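You operate a simulated robot arm through the tools that you are given. There is no shell and no other tool. Be economical: measure what you need, move in short steps, check, and stop when the job is done.

You run a simulated robot arm. Do the job below in one go: nothing can be reset, and whatever is moved stays where it is left.

Task
Find the dead pocket with the test key and swap its crew label for the red one.
Fine: switch on, test; the crew label below the pocket that shows FAULT goes in the waste tray, the red label in its holder; switch off.

The check looks at the end state, three seconds after you hand in, the way a careful person would. Anything else that was tipped, shoved, dropped, spilled or broken makes it a failure.

Robot
A 5-joint arm with a two-finger parallel gripper, fixed in place. Base frame: the origin is at the foot of the arm, x ahead of it, y to its left, z up; the work surface is at about z = 0. Units: mm, degrees, N and s.
With the tool pointing down near the work surface it reaches from about 260 to 600 mm from the base axis. Its first joint turns from -66.0 to 66.0 degrees. The tool tilts only in the upright plane through the base axis and itself; it spins freely about its own axis. Payload 1.57 kg.
Tool frame: the origin (TCP) lies between the finger pads and is the grasp point; the fingertips stand 30 mm ahead of it; z points along the fingers, y is the line along which they close. Largest opening 80 mm; finger width 17, thickness 12; the body of the gripper, 40 by 82 mm, starts 80 mm behind the TCP.
Orientation is that of the tool frame in the base frame, as a unit quaternion [x, y, z, w]. With the fingers straight down and closing along the base's y, the tool's x points along the base's -x, its y along +y and its z along -z.

Tools
- The arm moves only by the tool drive_tool. Its argument "steps" is a list of rows, each an object of numbers (a shift or turn left out is 0, a gripper value left out holds the last): "x", "y", "z": the shift along the tool's x, y, z in units of 20 mm (1.0 is 20 mm); "rx", "ry", "rz": the turn, a rotation vector about the tool's x, y, z in units of 5 degrees (1.0 is 5 degrees); "fingers": the closure, from 0 (fully open) to 1 (shut). In form: [{"x": .., "y": .., "z": .., "rx": .., "ry": .., "rz": .., "fingers": ..}, ...]. A call has 1 to 20 rows; each row shifts and turns the commanded pose from where the row before left it, along the tool's axes as they then stand. A call with a number of a shift or a turn outside -1 to 1 is refused whole. A row lasts 0.2 s, in which the tool goes at most 50 mm and 8.6 degrees; a call with a longer step from one row to the next is refused whole, and so is a gripper value outside its range. Where a pose cannot be reached the arm comes as near as it can. A force on the tool above 40 N (or 10 N above the force at the start of the call, whichever is more), or a blocked arm, ends the call early, and 0.2 s more pass. The fingers move at their own pace (about 153 mm/s each) and stop on an object; they squeeze with about 37 N. The grip force told is the motor's: it shows also when the fingers shut on nothing. Time passes only in rows, and 0.2 s behind the last, so rows that do not move let the fingers close. It gives the time, the measured TCP pose, the force on the tool (base axes), the opening and the grip force at its end, in the units of the frame above (readings bear some noise), with the torque about the TCP (base axes, N m) and any sound that the robot's microphone picked up, and new pictures: "views" is both (left out), scene, wrist or none.
- Cameras (640 x 400 px; columns grow to the right, rows downward): "scene" is fixed at [45.7, 396, 534.3]; the picture's right is [-0.69, -0.72, 0.00], its down [-0.33, 0.31, -0.89] and it looks along [0.64, -0.62, -0.45] (base axes); focal length 273 px, centre (320, 200). "wrist" rides on the gripper at [72, -7, -122] in the tool frame; the picture's right is [0.09, 1.00, 0.00], its down [-0.84, 0.08, -0.54] and it looks along [-0.54, 0.05, 0.84] (tool axes); focal length 238 px, centre (320, 200). There is no depth. A picture from a camera that has moved, and an enlarged one, comes with that camera's place and axes in the base frame and with its lens.
- close_up(camera, box): a new picture of the part [left, top, right, bottom] of that camera's present view, enlarged. No time passes.
- close_job(): hands the job in; it is judged then, once.

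Work in short steps. Places have to be worked out from the pictures, the camera data and where the tool is seen: move nearer, look again, correct. Check each grasp and each placing, and mend what went wrong. You have 120 turns and 200 pictures in all, those below and enlarged ones among them. Open the gripper and draw the arm clear of the work before you hand the job in, unless the task says otherwise; then end with one line.

The tools are called after ">>>" as name(argument=value, ...) on one line, values as JSON. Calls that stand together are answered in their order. drive_tool: Moves the arm, as the interface text tells. Its arguments: {"type":"object","properties":{"steps":{"type":"array"},"views":{"type":"string","enum":["both","scene","wrist","none"]}},"required":["steps"]} The other tools are called the same way: close_up (camera, box) takes an enlarged picture of a part of a camera's view; close_job () hands the job in.

At the start:

```text
t: 0.0
ee_pos: [335.1, -66.0, 422.9]
ee_rot: [0.001, 1.0, 0.0, 0.001]
wrist_force: [-0.5, -0.7, 0.8]
wrist_torque: [0.0, 0.02, 0.02]
opening: 80.0
grip_force: 0.1
```

scene: 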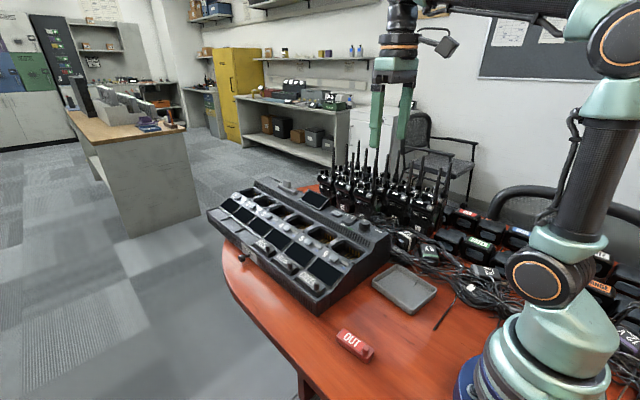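
wrist: 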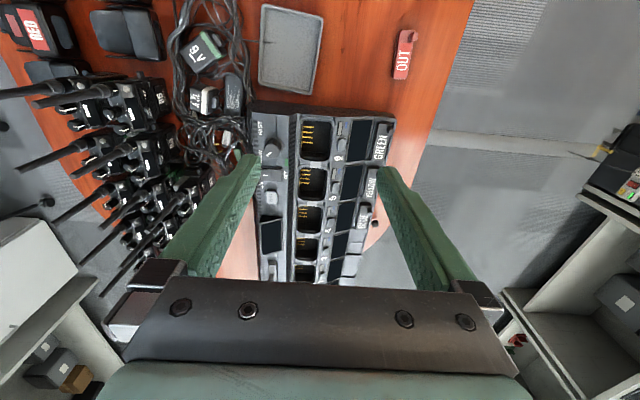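

The pictures show a multi-pocket charger, a grey waste tray and a red OUT label on the table. I enlarge the charger in both views to find the switch, key and labels.

>>> close_up(camera="scene", box=[200, 165, 400, 325])

>>> close_up(camera="wrist", box=[230, 90, 430, 290])

```text
2.50 times, centred on (300, 245) of scene
camera zoom: at [45.7, 396.0, 534.3], right [-0.69, -0.72, 0.0], down [-0.33, 0.31, -0.89], along [0.64, -0.62, -0.45], focal length 683 px, centre (370, 88)
```

zoom: 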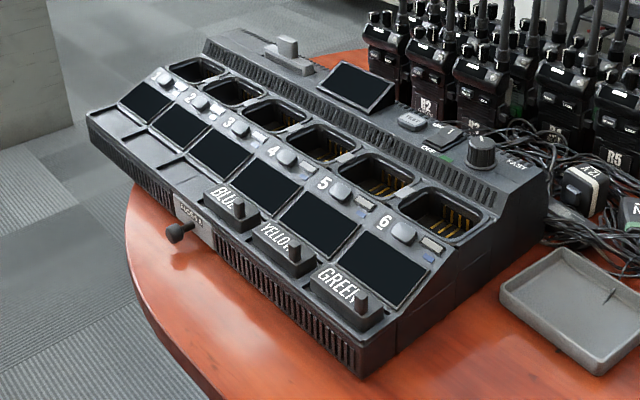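

```text
2.00 times, centred on (330, 190) of wrist
camera zoom: at [262.2, -73.0, 545.5], right [-0.09, 1.0, 0.0], down [0.84, 0.08, 0.54], along [0.54, 0.05, -0.84], focal length 477 px, centre (300, 220)
```

zoom: 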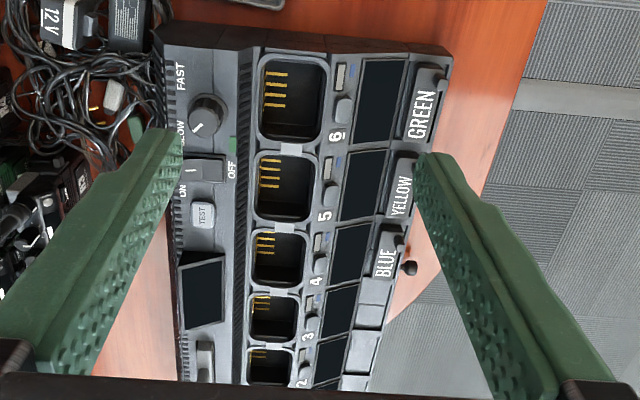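

I place the TEST key near (536,-150,120), the rocker switch near (485,-150,120) and the green label near (415,70,68). Next I move above the switch with the fingers shut and look again.

>>> drive_tool(steps=[{"x": -0.9, "y": -0.47, "z": 0.8, "fingers": 1}, {"x": -0.9, "y": -0.47, "z": 0.8}, {"x": -0.9, "y": -0.47, "z": 0.8}, {"x": -0.9, "y": -0.47, "z": 0.8}, {"x": -0.9, "y": -0.47, "z": 0.8}, {"x": -0.9, "y": -0.47, "z": 0.8}, {"x": -0.9, "y": -0.47, "z": 0.8}, {"x": -0.9, "y": -0.47, "z": 0.8}, {"x": 0, "y": -0.4, "z": 0.8}, {}])

```text
t: 2.2
ee_pos: [479.1, -151.6, 278.9]
ee_rot: [0.001, 1.0, 0.001, 0.0]
wrist_force: [-0.3, -0.3, 0.3]
wrist_torque: [-0.03, 0.02, -0.02]
opening: 0.2
grip_force: 20.9
camera wrist: at [406.5, -157.8, 401.4], right [-0.09, 1.0, 0.0], down [0.84, 0.08, 0.54], along [0.54, 0.05, -0.84], focal length 238 px, centre (320, 200)
```

scene: 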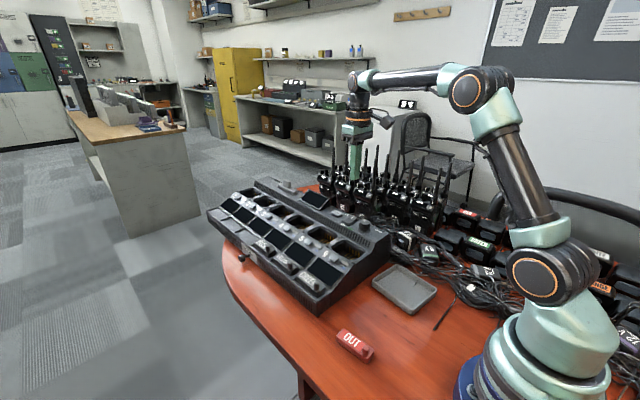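
wrist: 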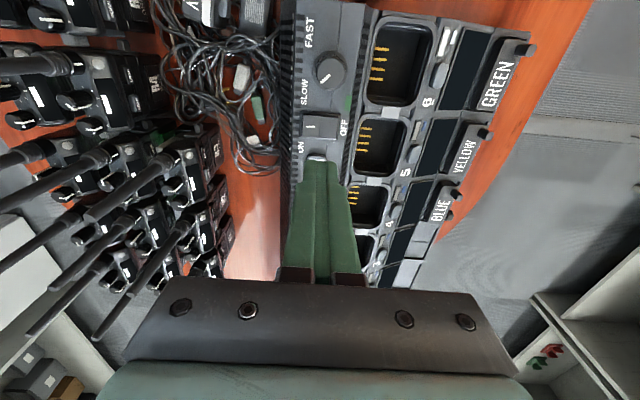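

The shut fingers hang over the control strip. I enlarge the picture to read the switch and to see how the labels are shaped.

>>> close_up(camera="wrist", box=[280, 80, 380, 180])

>>> close_up(camera="wrist", box=[400, 20, 560, 260])

>>> close_up(camera="scene", box=[300, 175, 400, 255])

>>> close_up(camera="scene", box=[230, 220, 350, 310])

>>> close_up(camera="scene", box=[320, 250, 450, 370])

```text
4.00 times, centred on (330, 130) of wrist
camera zoom: at [406.5, -157.8, 401.4], right [-0.09, 1.0, 0.0], down [0.84, 0.08, 0.54], along [0.54, 0.05, -0.84], focal length 953 px, centre (280, 480)
```

zoom: 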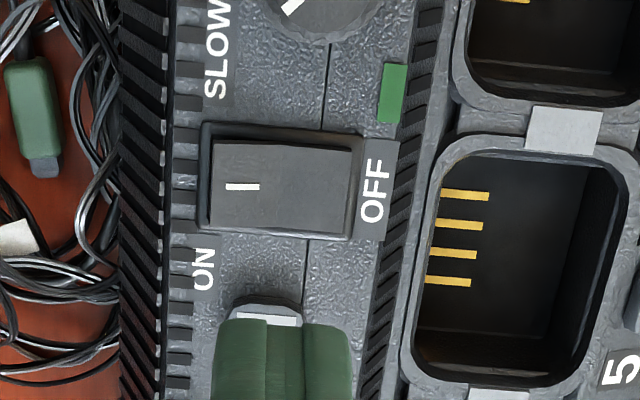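

```text
1.67 times, centred on (480, 140) of wrist
camera zoom: at [406.5, -157.8, 401.4], right [-0.09, 1.0, 0.0], down [0.84, 0.08, 0.54], along [0.54, 0.05, -0.84], focal length 397 px, centre (53, 300)
```

zoom: 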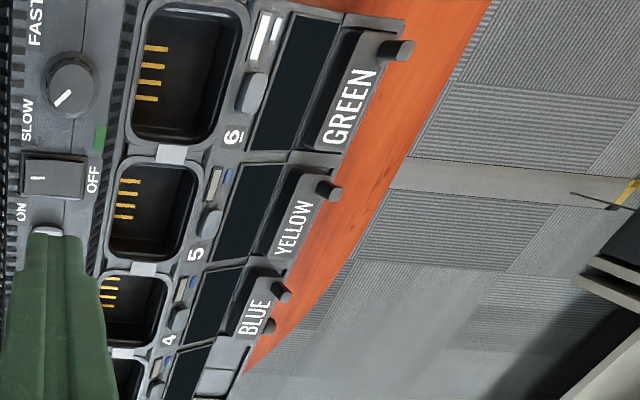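

```text
5.00 times, centred on (350, 215) of scene
camera zoom: at [45.7, 396.0, 534.3], right [-0.69, -0.72, 0.0], down [-0.33, 0.31, -0.89], along [0.64, -0.62, -0.45], focal length 1367 px, centre (170, 125)
```

zoom: 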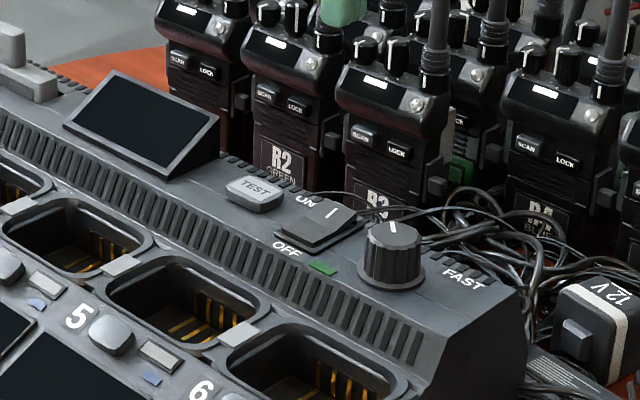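

```text
4.44 times, centred on (290, 265) of scene
camera zoom: at [45.7, 396.0, 534.3], right [-0.69, -0.72, 0.0], down [-0.33, 0.31, -0.89], along [0.64, -0.62, -0.45], focal length 1215 px, centre (453, -89)
```

zoom: 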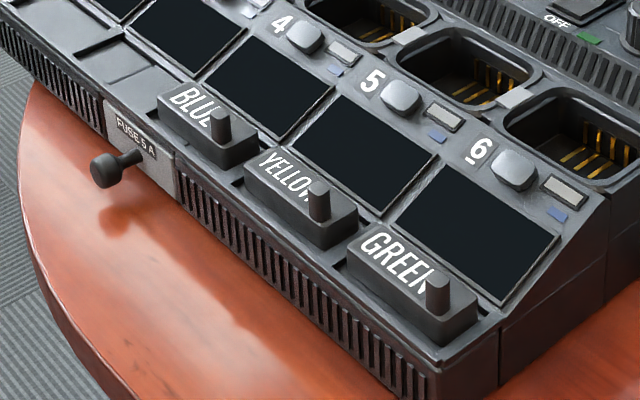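

```text
3.33 times, centred on (385, 310) of scene
camera zoom: at [45.7, 396.0, 534.3], right [-0.69, -0.72, 0.0], down [-0.33, 0.31, -0.89], along [0.64, -0.62, -0.45], focal length 911 px, centre (103, -167)
```

zoom: 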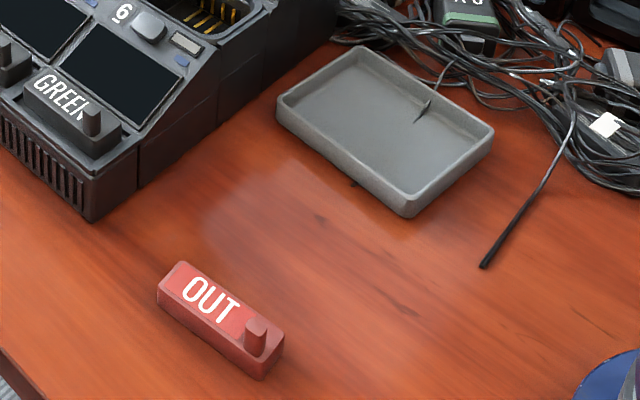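

The rocker is centred near (486,-150), with its ON end on the −y side standing raised at about y=-165. I lower the shut fingers to just above the ON half and check with the wrist camera.

>>> drive_tool(steps=[{"x": -0.35, "y": -0.5}, {"z": 1}, {"z": 1}, {"z": 1}, {"z": 1}, {"z": 1}, {}])

>>> close_up(camera="wrist", box=[250, 100, 410, 220])

>>> close_up(camera="scene", box=[300, 175, 400, 255])

```text
t: 3.8
ee_pos: [485.5, -160.2, 178.0]
ee_rot: [0.001, 1.0, -0.001, 0.0]
wrist_force: [0.1, -0.1, 0.4]
wrist_torque: [0.03, 0.0, 0.0]
opening: 0.1
grip_force: 20.9
camera wrist: at [413.7, -166.5, 300.9], right [-0.09, 1.0, 0.0], down [0.84, 0.08, 0.54], along [0.54, 0.05, -0.84], focal length 238 px, centre (320, 200)
```

scene: 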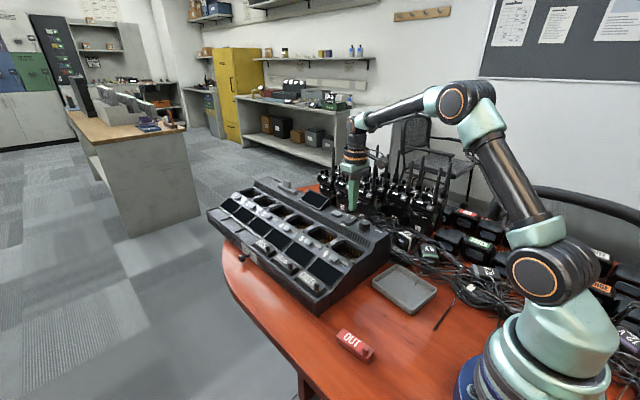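
wrist: 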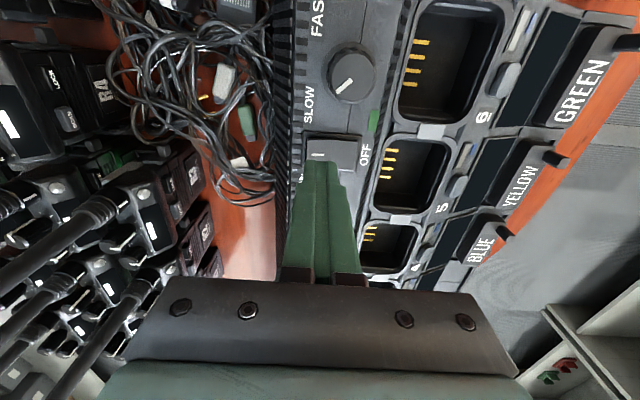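

```text
3.33 times, centred on (330, 160) of wrist
camera zoom: at [413.7, -166.5, 300.9], right [-0.09, 1.0, 0.0], down [0.84, 0.08, 0.54], along [0.54, 0.05, -0.84], focal length 794 px, centre (287, 333)
```

zoom: 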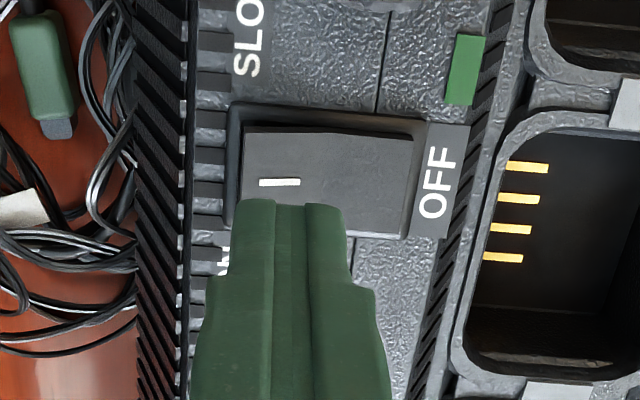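

```text
5.00 times, centred on (350, 215) of scene
camera zoom: at [45.7, 396.0, 534.3], right [-0.69, -0.72, 0.0], down [-0.33, 0.31, -0.89], along [0.64, -0.62, -0.45], focal length 1367 px, centre (170, 125)
```

zoom: 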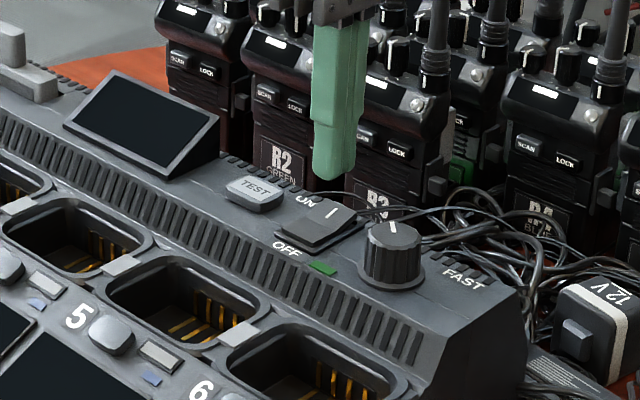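

The fingers line up over the ON half, with the rocker top at about z≈120. I press down in small steps and let the force limit guard the move.

>>> drive_tool(steps=[{"z": 0.9}, {"z": 0.15}, {"z": 0.15}, {"z": 0.15}, {"z": 0.1}], views="wrist")

>>> close_up(camera="scene", box=[300, 175, 400, 255])

```text
t: 5.0
ee_pos: [486.0, -159.3, 150.1]
ee_rot: [0.001, 1.0, 0.001, -0.001]
wrist_force: [0.2, 0.1, 0.0]
wrist_torque: [0.0, 0.01, 0.03]
opening: 0.0
grip_force: 21.1
camera wrist: at [413.8, -165.9, 272.1], right [-0.09, 1.0, 0.0], down [0.84, 0.08, 0.54], along [0.54, 0.05, -0.84], focal length 238 px, centre (320, 200)
```

wrist: 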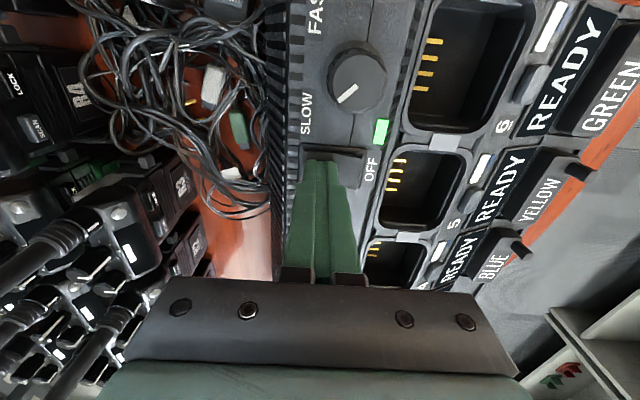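

```text
5.00 times, centred on (350, 215) of scene
camera zoom: at [45.7, 396.0, 534.3], right [-0.69, -0.72, 0.0], down [-0.33, 0.31, -0.89], along [0.64, -0.62, -0.45], focal length 1367 px, centre (170, 125)
```

zoom: 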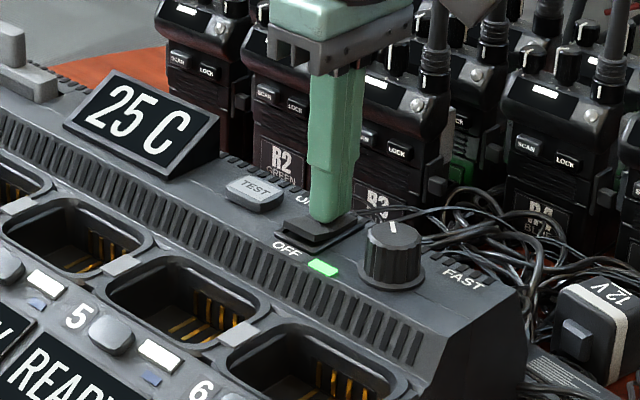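

The unit is on: the displays read READY and the panel reads 25 C. I lift and move over the TEST key near (536,-150).

>>> drive_tool(steps=[{"z": -0.5}, {"z": -1}, {"x": -0.85, "y": 0.17}, {"x": -0.85, "y": 0.17}, {"x": -0.8, "y": 0.15}, {"z": 0.5}, {}], views="wrist")

>>> close_up(camera="scene", box=[280, 165, 380, 245])

```text
t: 6.6
ee_pos: [536.1, -148.6, 169.3]
ee_rot: [0.001, 1.0, 0.0, 0.001]
wrist_force: [-0.6, -0.9, 0.1]
wrist_torque: [0.01, 0.0, 0.0]
opening: 0.1
grip_force: 20.7
camera wrist: at [463.8, -155.8, 291.3], right [-0.09, 1.0, 0.0], down [0.84, 0.08, 0.54], along [0.54, 0.05, -0.84], focal length 238 px, centre (320, 200)
```

wrist: 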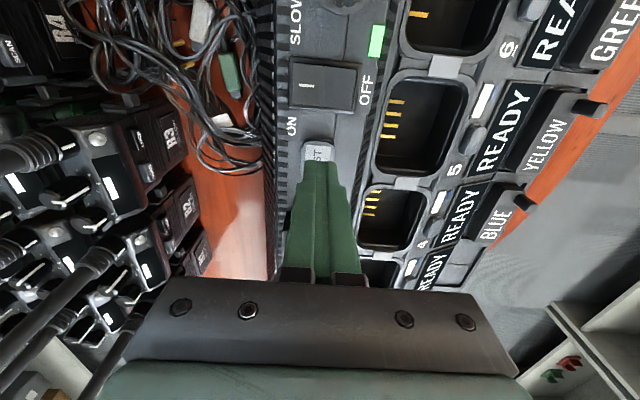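

```text
5.00 times, centred on (330, 205) of scene
camera zoom: at [45.7, 396.0, 534.3], right [-0.69, -0.72, 0.0], down [-0.33, 0.31, -0.89], along [0.64, -0.62, -0.45], focal length 1367 px, centre (270, 175)
```

zoom: 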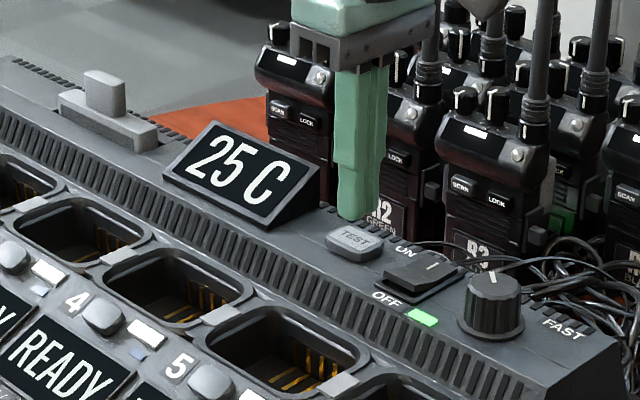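

The fingers are centred over TEST. I press it down gently in small steps and watch the displays.

>>> drive_tool(steps=[{"z": 0.5}, {"z": 0.15}, {"z": 0.15}, {"z": 0.15}, {}], views="none")

>>> close_up(camera="scene", box=[200, 165, 400, 325])

```text
t: 7.8
ee_pos: [536.7, -149.8, 150.1]
ee_rot: [0.001, 1.0, 0.0, 0.001]
wrist_force: [0.7, 0.3, 0.3]
wrist_torque: [0.0, 0.0, 0.01]
opening: 0.0
grip_force: 21.1
```

```text
2.50 times, centred on (300, 245) of scene
camera zoom: at [45.7, 396.0, 534.3], right [-0.69, -0.72, 0.0], down [-0.33, 0.31, -0.89], along [0.64, -0.62, -0.45], focal length 683 px, centre (370, 88)
```

zoom: 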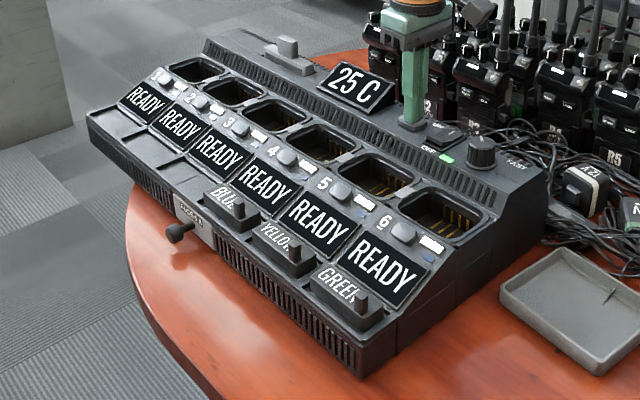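

There is no contact yet, so I press a little further.

>>> drive_tool(steps=[{"z": 0.1}, {"z": 0.1}, {"z": 0.1}], views="none")

>>> close_up(camera="scene", box=[200, 165, 400, 325])

```text
t: 8.6
ee_pos: [535.9, -150.7, 146.2]
ee_rot: [0.001, 1.0, -0.001, 0.001]
wrist_force: [-0.6, 0.8, 7.7]
wrist_torque: [0.06, -0.02, -0.03]
opening: 0.0
grip_force: 21.3
heard: click
```

```text
2.50 times, centred on (300, 245) of scene
camera zoom: at [45.6, 396.0, 534.2], right [-0.69, -0.72, 0.0], down [-0.33, 0.31, -0.89], along [0.64, -0.62, -0.45], focal length 683 px, centre (370, 88)
```

zoom: 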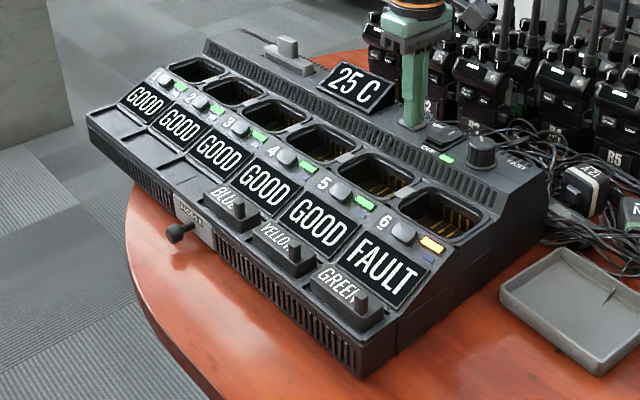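

The key clicked and pocket 6 shows FAULT, so GREEN is the label to swap. I lift and move above it with the fingers open.

>>> drive_tool(steps=[{"z": -0.5}, {"z": -1}, {"z": -1}, {"z": -1}, {"z": -1}, {"x": 0.55, "y": 1}, {"x": 0.55, "y": 1}, {"x": 0.55, "y": 1}, {"x": 0.55, "y": 1}, {"x": 0.55, "y": 1}, {"x": 0.55, "y": 1}, {"x": 0.55, "y": 1}, {"x": 0.55, "y": 1}, {"x": 0.55, "y": 1}, {"x": 0.55, "y": 1}, {"x": 0.5, "y": 1, "fingers": 0.2}, {}])

>>> close_up(camera="wrist", box=[240, 80, 400, 220])

>>> close_up(camera="scene", box=[230, 220, 350, 310])

```text
t: 12.2
ee_pos: [415.3, 70.2, 236.4]
ee_rot: [0.001, 1.0, 0.0, 0.001]
wrist_force: [0.7, 0.1, 0.0]
wrist_torque: [0.0, -0.02, 0.0]
opening: 63.8
grip_force: 0.1
camera wrist: at [343.3, 62.8, 357.7], right [-0.09, 1.0, 0.0], down [0.84, 0.08, 0.54], along [0.54, 0.05, -0.84], focal length 238 px, centre (320, 200)
```

scene: 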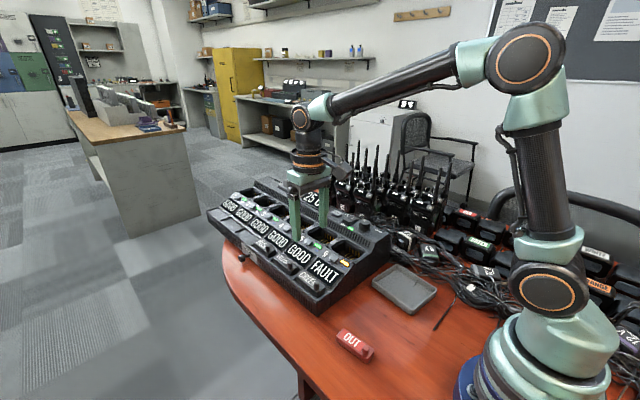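
wrist: 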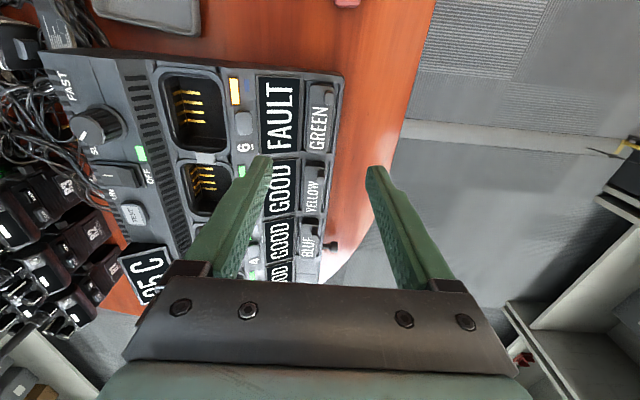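

```text
2.86 times, centred on (320, 150) of wrist
camera zoom: at [343.3, 62.8, 357.7], right [-0.09, 1.0, 0.0], down [0.84, 0.08, 0.54], along [0.54, 0.05, -0.84], focal length 681 px, centre (320, 343)
```

zoom: 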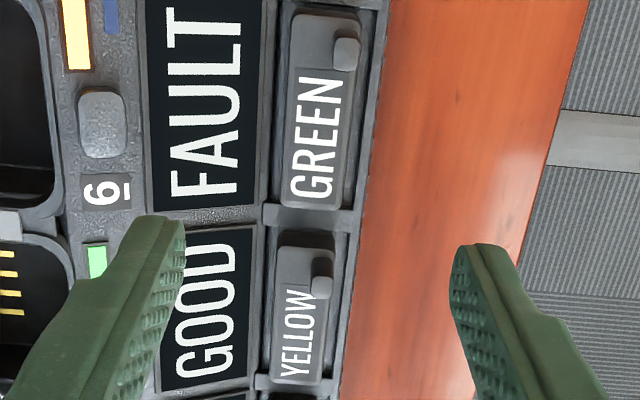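

```text
4.44 times, centred on (290, 265) of scene
camera zoom: at [45.7, 396.0, 534.3], right [-0.69, -0.72, 0.0], down [-0.33, 0.31, -0.89], along [0.64, -0.62, -0.45], focal length 1215 px, centre (453, -89)
```

zoom: 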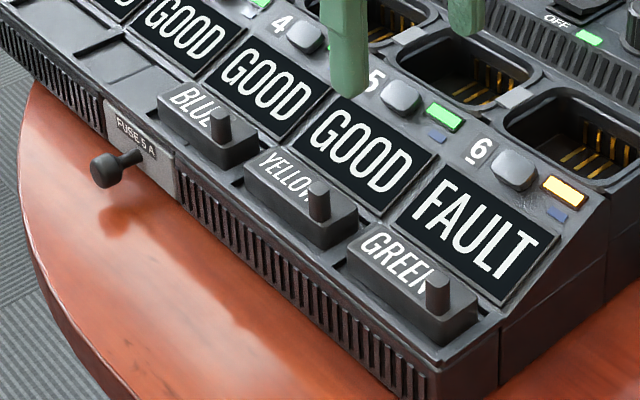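

GREEN is about 73 mm long and carries a grip peg near its base end at about (386,76), top z≈95. I move above the peg with the fingers partly closed to measure more exactly.

>>> drive_tool(steps=[{"x": 0.75, "y": 0.15, "z": 0.9, "fingers": 0.6}, {"x": 0.7, "y": 0.15, "z": 0.9}, {"z": 0.9}, {"z": 0.9}, {}], views="none")

>>> close_up(camera="wrist", box=[240, 80, 400, 220])

>>> close_up(camera="scene", box=[250, 220, 370, 310])

```text
t: 13.4
ee_pos: [388.0, 76.7, 162.7]
ee_rot: [0.0, 1.0, -0.001, 0.0]
wrist_force: [0.2, 0.4, -0.3]
wrist_torque: [-0.02, 0.02, -0.03]
opening: 31.8
grip_force: 0.0
```

```text
2.86 times, centred on (320, 150) of wrist
camera zoom: at [315.1, 69.9, 285.0], right [-0.09, 1.0, 0.0], down [0.84, 0.08, 0.54], along [0.54, 0.05, -0.84], focal length 681 px, centre (320, 343)
```

zoom: 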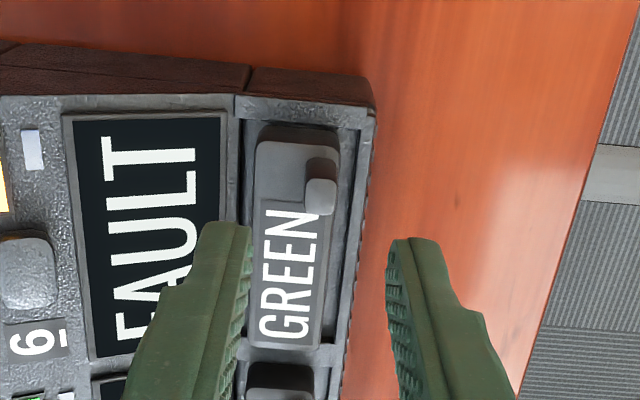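

```text
4.44 times, centred on (310, 265) of scene
camera zoom: at [45.7, 396.0, 534.3], right [-0.69, -0.72, 0.0], down [-0.33, 0.31, -0.89], along [0.64, -0.62, -0.45], focal length 1215 px, centre (364, -89)
```

zoom: 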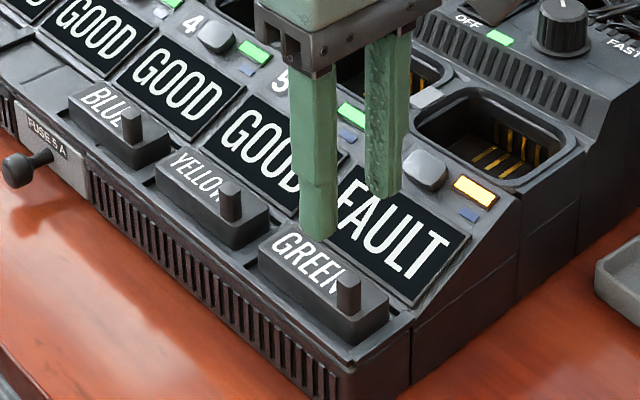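

The peg top comes out at (387,76.6,93), and it stands about 20 mm tall on the block. I lower around it with a 24 mm opening until the tips are just above the block, then check.

>>> drive_tool(steps=[{"z": 0.9, "fingers": 0.7}, {"z": 0.9}, {"z": 0.5}, {"z": 0.3}, {}], views="none")

>>> close_up(camera="wrist", box=[240, 80, 400, 220])

>>> close_up(camera="scene", box=[270, 230, 360, 310])

```text
t: 14.6
ee_pos: [387.6, 76.7, 111.9]
ee_rot: [0.001, 1.0, 0.0, 0.0]
wrist_force: [0.8, 0.1, 0.3]
wrist_torque: [0.04, 0.03, -0.03]
opening: 23.9
grip_force: 0.0
```

```text
2.86 times, centred on (320, 150) of wrist
camera zoom: at [315.1, 70.0, 233.4], right [-0.09, 1.0, 0.0], down [0.84, 0.08, 0.54], along [0.54, 0.05, -0.84], focal length 681 px, centre (320, 343)
```

zoom: 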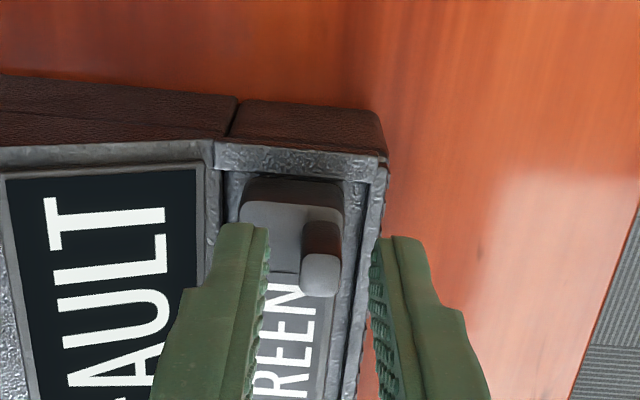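

```text
5.00 times, centred on (315, 270) of scene
camera zoom: at [45.7, 396.0, 534.3], right [-0.69, -0.72, 0.0], down [-0.33, 0.31, -0.89], along [0.64, -0.62, -0.45], focal length 1367 px, centre (345, -150)
```

zoom: 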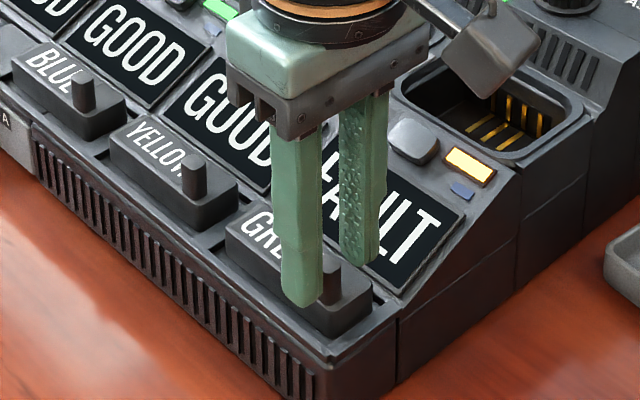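

The peg is centred between the fingers and the tips stand slightly above the block. I lower 5 mm more and close.

>>> drive_tool(steps=[{"z": 0.25}, {"fingers": 1}, {}, {}], views="none")

>>> close_up(camera="wrist", box=[240, 80, 400, 220])

```text
t: 15.6
ee_pos: [388.5, 76.5, 107.4]
ee_rot: [0.0, 1.0, 0.0, 0.001]
wrist_force: [0.3, -0.2, 2.9]
wrist_torque: [0.02, -0.2, 0.0]
opening: 8.9
grip_force: 27.8
```

```text
2.86 times, centred on (320, 150) of wrist
camera zoom: at [315.1, 70.0, 228.8], right [-0.09, 1.0, 0.0], down [0.84, 0.08, 0.54], along [0.54, 0.05, -0.84], focal length 681 px, centre (320, 343)
```

zoom: 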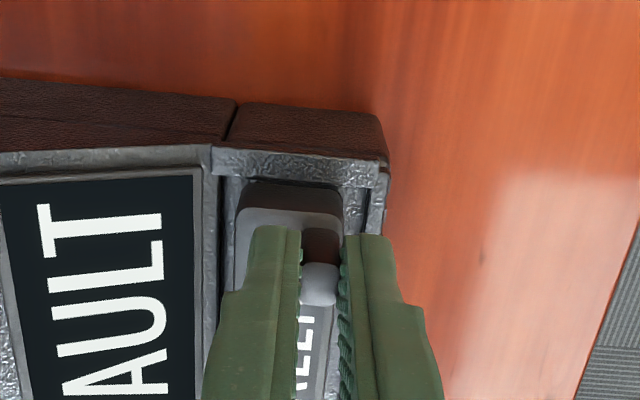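

The grip holds at 8.9 mm with the peg between the pads. I lift slowly straight up.

>>> drive_tool(steps=[{"z": -0.2}, {"z": -0.4}, {"z": -0.5}, {"z": -0.7}, {"z": -0.8}, {"z": -0.8}, {"z": -0.8}, {}], views="both")

>>> close_up(camera="scene", box=[270, 190, 370, 310])

```text
t: 17.4
ee_pos: [387.1, 75.7, 191.5]
ee_rot: [0.0, 1.0, 0.0, 0.0]
wrist_force: [-0.3, 0.6, -0.7]
wrist_torque: [-0.01, 0.04, 0.0]
opening: 8.7
grip_force: 27.9
camera wrist: at [314.3, 69.7, 313.1], right [-0.09, 1.0, 0.0], down [0.84, 0.08, 0.54], along [0.54, 0.05, -0.84], focal length 238 px, centre (320, 200)
```

scene: 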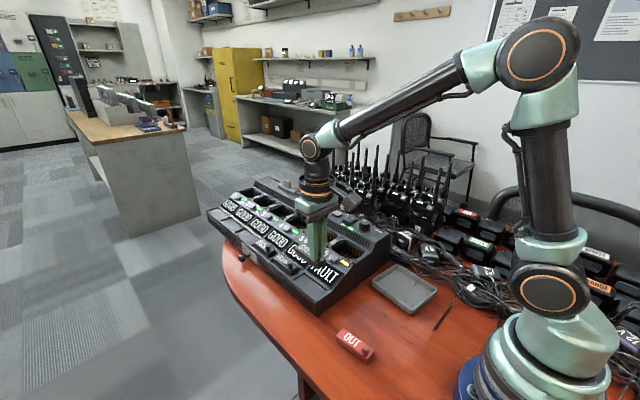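
wrist: 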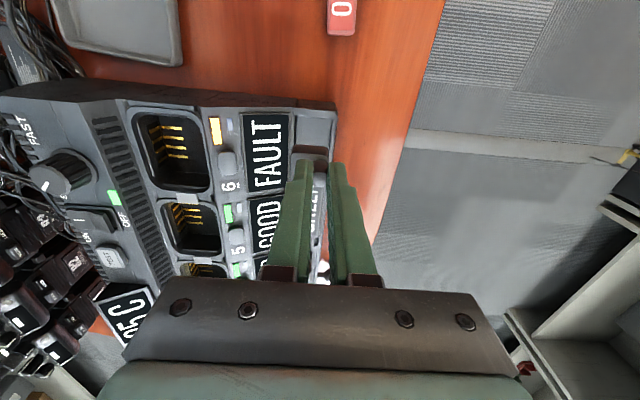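

```text
3.33 times, centred on (320, 250) of scene
camera zoom: at [45.7, 396.0, 534.3], right [-0.69, -0.72, 0.0], down [-0.33, 0.31, -0.89], along [0.64, -0.62, -0.45], focal length 911 px, centre (320, 33)
```

zoom: 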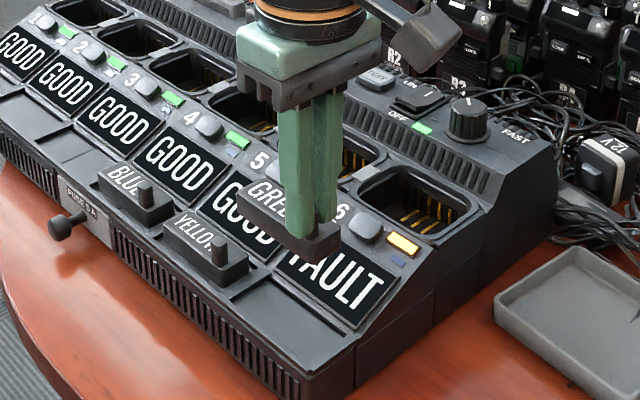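

GREEN is out and hangs level. I raise it a little and carry it over the tray, whose centre I judge at about (275,-137).

>>> drive_tool(steps=[{"z": -1}, {"x": 0.66, "y": -0.98}, {"x": 0.66, "y": -0.98}, {"x": 0.66, "y": -0.98}, {"x": 0.66, "y": -0.98}, {"x": 0.66, "y": -0.98}, {"x": 0.66, "y": -0.98}, {"x": 0.66, "y": -0.98}, {"x": 0.66, "y": -0.98}, {"x": 0.66, "y": -0.98}, {"x": 0.66, "y": -0.98}, {"y": -0.5}, {}], views="both")

>>> close_up(camera="scene", box=[330, 210, 480, 330])

```text
t: 20.2
ee_pos: [255.1, -129.9, 211.3]
ee_rot: [0.001, 1.0, -0.001, 0.0]
wrist_force: [0.7, 1.2, 0.7]
wrist_torque: [0.0, 0.03, 0.03]
opening: 8.6
grip_force: 27.2
camera wrist: at [182.7, -136.2, 333.6], right [-0.09, 1.0, 0.0], down [0.84, 0.08, 0.54], along [0.54, 0.05, -0.84], focal length 238 px, centre (320, 200)
```

scene: 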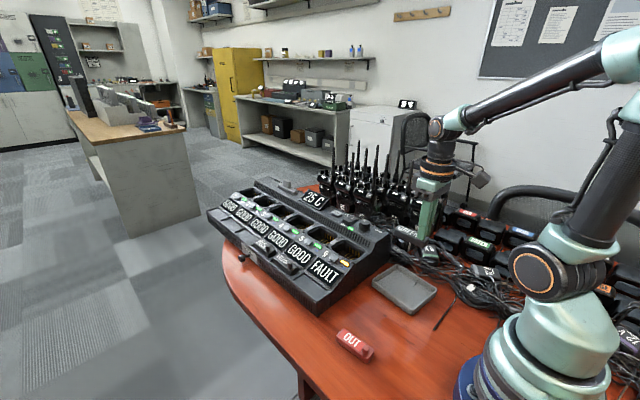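
wrist: 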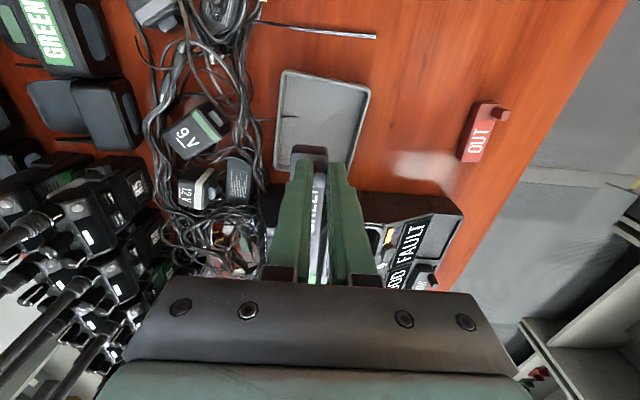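

```text
3.33 times, centred on (405, 270) of scene
camera zoom: at [45.7, 396.0, 534.3], right [-0.69, -0.72, 0.0], down [-0.33, 0.31, -0.89], along [0.64, -0.62, -0.45], focal length 911 px, centre (37, -33)
```

zoom: 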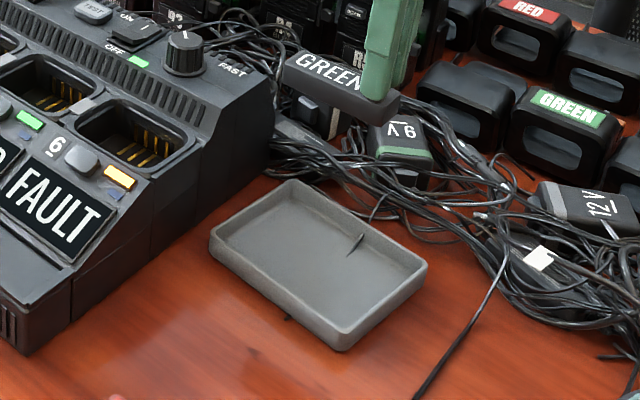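

The tray is turned about 8° with its centre near (281,-131), so the label fits inside as it hangs. I shift 5 mm in +y and lower to just above the tray.

>>> drive_tool(steps=[{"y": 0.25, "z": 0.9}, {"z": 0.9}, {"z": 0.9}, {"z": 0.9}, {"z": 0.9}, {"z": 0.9}, {"z": 0.9}, {}], views="wrist")

>>> close_up(camera="scene", box=[330, 210, 480, 330])

```text
t: 22.0
ee_pos: [255.1, -124.5, 84.3]
ee_rot: [0.001, 1.0, 0.0, -0.001]
wrist_force: [-0.5, -0.4, -0.5]
wrist_torque: [0.0, 0.01, 0.04]
opening: 8.8
grip_force: 27.4
camera wrist: at [182.3, -131.5, 206.7], right [-0.09, 1.0, 0.0], down [0.84, 0.08, 0.54], along [0.54, 0.05, -0.84], focal length 238 px, centre (320, 200)
```

wrist: 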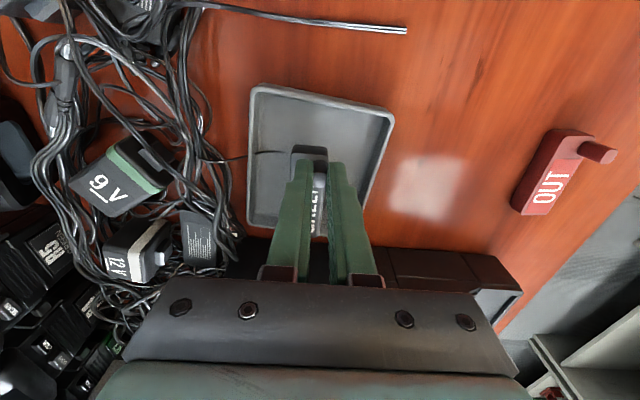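

```text
3.33 times, centred on (405, 270) of scene
camera zoom: at [45.7, 396.0, 534.3], right [-0.69, -0.72, 0.0], down [-0.33, 0.31, -0.89], along [0.64, -0.62, -0.45], focal length 911 px, centre (37, -33)
```

zoom: 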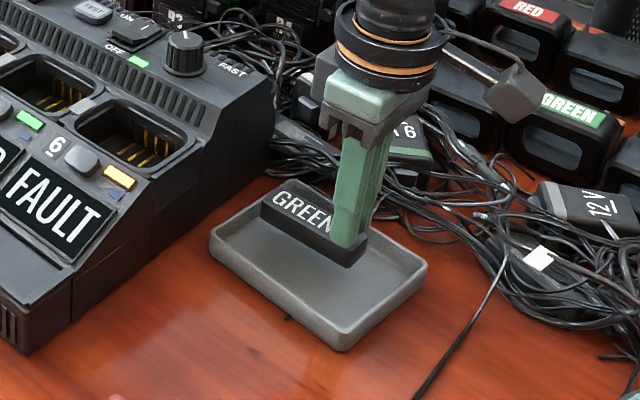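

The label hangs over the tray, inside its rim. I lower in small steps until it touches.

>>> drive_tool(steps=[{"z": 0.6}, {"z": 0.3}, {"z": 0.2}, {"z": 0.15}, {"z": 0.1}], views="wrist")

>>> close_up(camera="scene", box=[360, 240, 450, 330])

```text
t: 23.2
ee_pos: [254.9, -123.9, 58.3]
ee_rot: [0.002, 1.0, 0.0, 0.001]
wrist_force: [-2.0, 2.2, 18.5]
wrist_torque: [0.03, 0.02, 0.01]
opening: 8.8
grip_force: 27.3
camera wrist: at [182.4, -131.3, 179.7], right [-0.09, 1.0, 0.0], down [0.84, 0.08, 0.54], along [0.54, 0.05, -0.84], focal length 238 px, centre (320, 200)
```

wrist: 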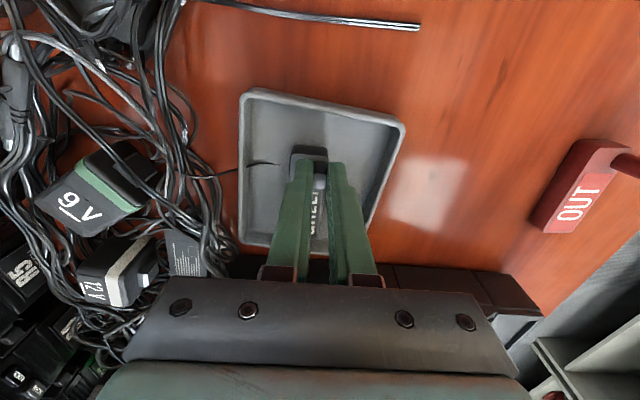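

```text
4.44 times, centred on (405, 285) of scene
camera zoom: at [45.6, 396.0, 534.2], right [-0.69, -0.72, 0.0], down [-0.33, 0.31, -0.89], along [0.64, -0.62, -0.45], focal length 1215 px, centre (-58, -178)
```

zoom: 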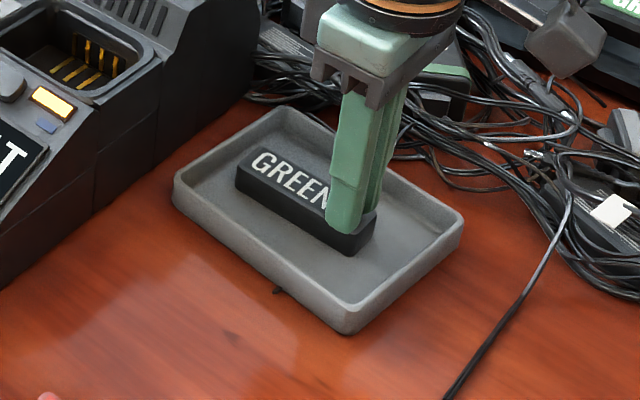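

It rests on the tray floor. I ease off a little, open to 24 mm and lift away.

>>> drive_tool(steps=[{"z": -0.12}, {"fingers": 0.68}, {}, {"z": -0.5}, {"z": -1}, {"z": -1}, {"z": -1}, {"z": -1}, {"z": -1}, {"z": -1}, {}], views="wrist")

>>> close_up(camera="scene", box=[330, 240, 450, 360])

>>> close_up(camera="wrist", box=[400, 20, 560, 180])

```text
t: 25.6
ee_pos: [255.0, -125.3, 190.6]
ee_rot: [0.001, 1.0, 0.0, 0.0]
wrist_force: [0.3, 0.2, -0.2]
wrist_torque: [0.0, 0.03, -0.02]
opening: 25.6
grip_force: 0.1
camera wrist: at [182.8, -131.4, 313.2], right [-0.09, 1.0, 0.0], down [0.84, 0.08, 0.54], along [0.54, 0.05, -0.84], focal length 238 px, centre (320, 200)
```

wrist: 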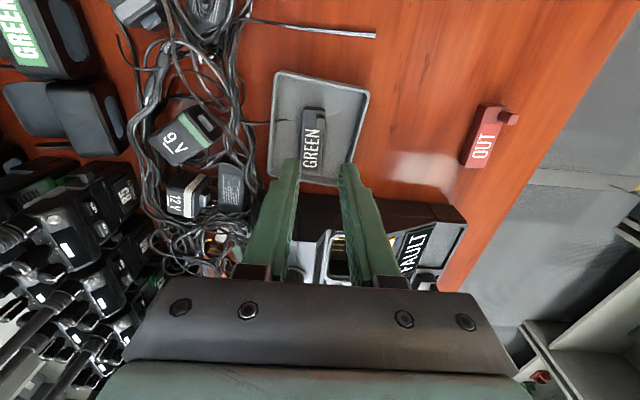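

```text
3.33 times, centred on (390, 300) of scene
camera zoom: at [45.7, 396.0, 534.3], right [-0.69, -0.72, 0.0], down [-0.33, 0.31, -0.89], along [0.64, -0.62, -0.45], focal length 911 px, centre (87, -133)
```

zoom: 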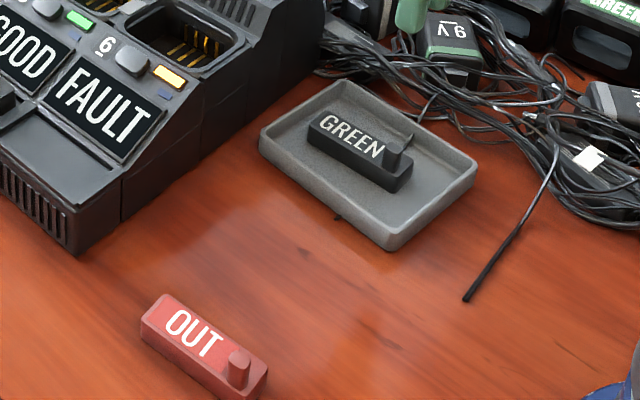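

```text
2.50 times, centred on (480, 100) of wrist
camera zoom: at [182.8, -131.4, 313.2], right [-0.09, 1.0, 0.0], down [0.84, 0.08, 0.54], along [0.54, 0.05, -0.84], focal length 596 px, centre (-80, 450)
```

zoom: 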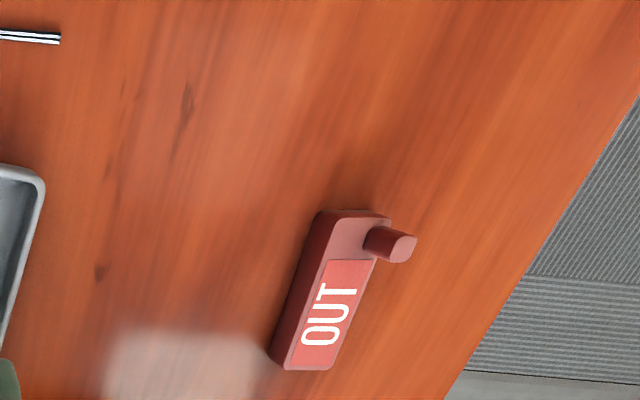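

GREEN lies in the tray. The red label has its axis turned about 6° and its peg near (232,89), close to the inner reach limit, so I move there by an outer path and look.

>>> drive_tool(steps=[{"x": -0.8, "y": -0.0}, {"x": -0.8, "y": 0.8}, {"x": -0.4, "y": 1}, {"y": 1}, {"y": 1}, {"y": 1}, {"y": 1}, {"y": 1}, {"y": 1}, {"x": 0.4, "y": 1}, {"x": 0.6, "y": 1, "rz": -0.4}, {"x": 0.6, "y": 0.9, "rz": -0.4}, {"x": 0.6, "rz": -0.4}, {}], views="both")

>>> close_up(camera="wrist", box=[240, 50, 400, 200])

```text
t: 28.6
ee_pos: [250.7, 87.9, 189.2]
ee_rot: [-0.053, 0.999, 0.0, 0.0]
wrist_force: [0.0, -0.1, -0.3]
wrist_torque: [-0.01, 0.01, -0.03]
opening: 25.5
grip_force: 0.1
camera wrist: at [179.0, 74.3, 312.0], right [-0.19, 0.98, 0.0], down [0.82, 0.16, 0.54], along [0.53, 0.11, -0.84], focal length 238 px, centre (320, 200)
```

scene: 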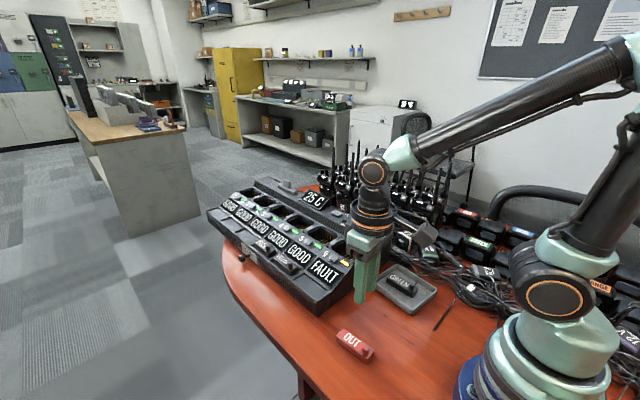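
wrist: 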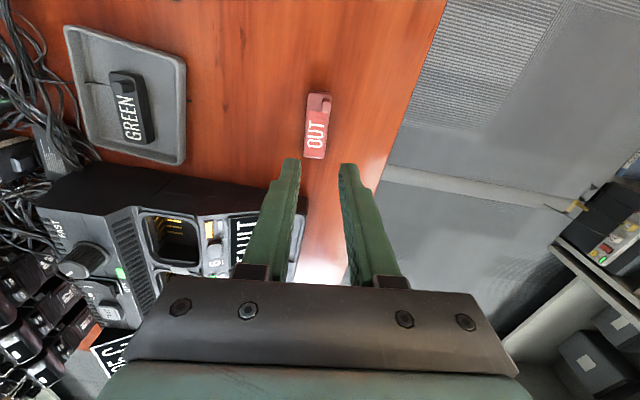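

```text
2.67 times, centred on (320, 125) of wrist
camera zoom: at [179.0, 74.3, 312.0], right [-0.19, 0.98, 0.0], down [0.82, 0.16, 0.54], along [0.53, 0.11, -0.84], focal length 636 px, centre (320, 400)
```

zoom: 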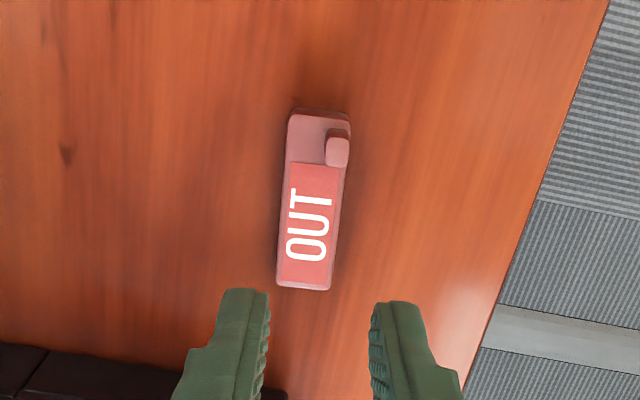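

The red peg lies at about (231.5,93), axis turned about 5°. I move over it and descend part way to test the reach.

>>> drive_tool(steps=[{"x": 0.38, "y": 0.16, "z": 0.8}, {"x": 0.38, "y": 0.16, "z": 0.8}, {"z": 0.9}, {"z": 0.9}, {"z": 0.9}, {}], views="wrist")

>>> close_up(camera="wrist", box=[240, 80, 400, 220])

>>> close_up(camera="scene", box=[310, 280, 400, 370])

```text
t: 30.0
ee_pos: [234.1, 92.3, 102.0]
ee_rot: [-0.051, 0.999, -0.001, 0.0]
wrist_force: [0.6, -0.4, 0.0]
wrist_torque: [0.03, 0.0, 0.0]
opening: 25.6
grip_force: 0.0
camera wrist: at [162.0, 78.3, 223.6], right [-0.19, 0.98, 0.0], down [0.82, 0.16, 0.54], along [0.53, 0.11, -0.84], focal length 238 px, centre (320, 200)
```

wrist: 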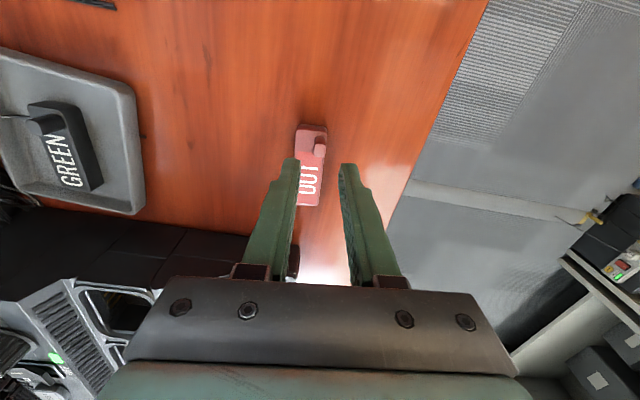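

```text
2.86 times, centred on (320, 150) of wrist
camera zoom: at [162.0, 78.3, 223.6], right [-0.19, 0.98, 0.0], down [0.82, 0.16, 0.54], along [0.53, 0.11, -0.84], focal length 681 px, centre (320, 343)
```

zoom: 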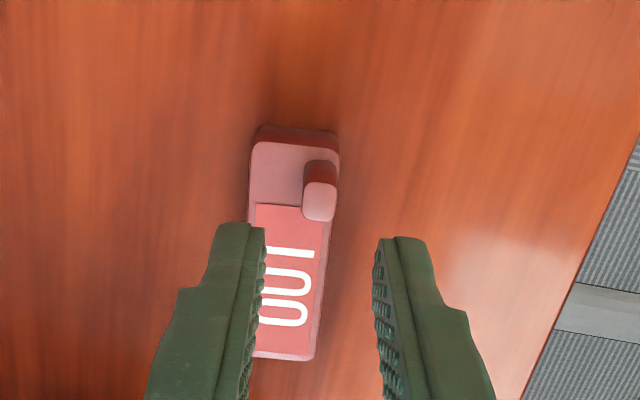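

```text
4.44 times, centred on (355, 325) of scene
camera zoom: at [45.7, 396.0, 534.3], right [-0.69, -0.72, 0.0], down [-0.33, 0.31, -0.89], along [0.64, -0.62, -0.45], focal length 1215 px, centre (164, -356)
```

zoom: 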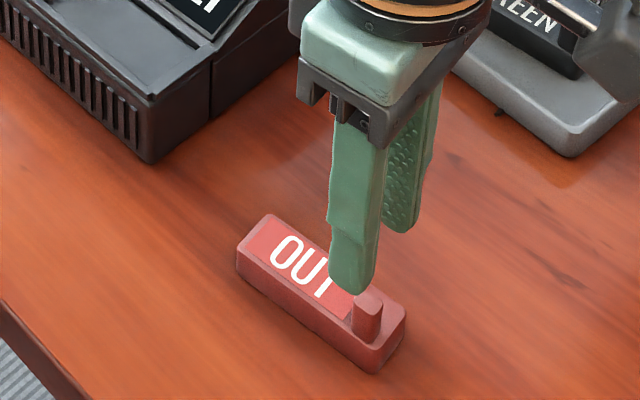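

The reach holds and the peg lines up between the fingers. I descend around the peg and close if the pose is right.

>>> drive_tool(steps=[{"x": 0.1, "z": 0.9}, {"z": 0.7}, {"z": 0.5}, {}], views="none")

>>> close_up(camera="wrist", box=[240, 80, 400, 220])

>>> close_up(camera="scene", box=[310, 280, 400, 370])

```text
t: 31.0
ee_pos: [233.2, 93.7, 61.9]
ee_rot: [-0.051, 0.999, 0.0, 0.0]
wrist_force: [-0.2, 0.0, -0.1]
wrist_torque: [0.0, -0.03, -0.01]
opening: 25.5
grip_force: 0.1
```

```text
2.86 times, centred on (320, 150) of wrist
camera zoom: at [161.3, 78.8, 183.4], right [-0.19, 0.98, 0.0], down [0.82, 0.16, 0.54], along [0.53, 0.11, -0.84], focal length 681 px, centre (320, 343)
```

zoom: 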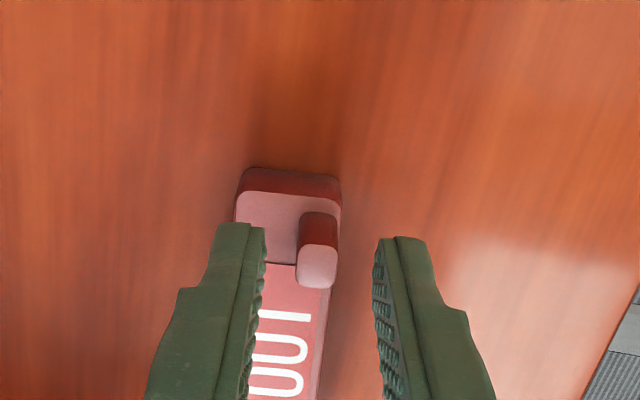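

```text
4.44 times, centred on (355, 325) of scene
camera zoom: at [45.7, 396.0, 534.3], right [-0.69, -0.72, 0.0], down [-0.33, 0.31, -0.89], along [0.64, -0.62, -0.45], focal length 1215 px, centre (164, -356)
```

zoom: 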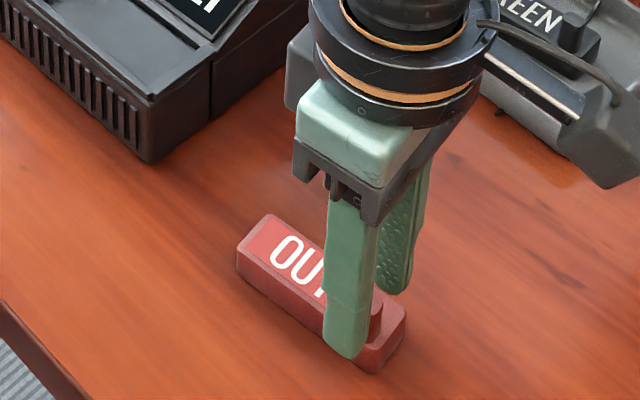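

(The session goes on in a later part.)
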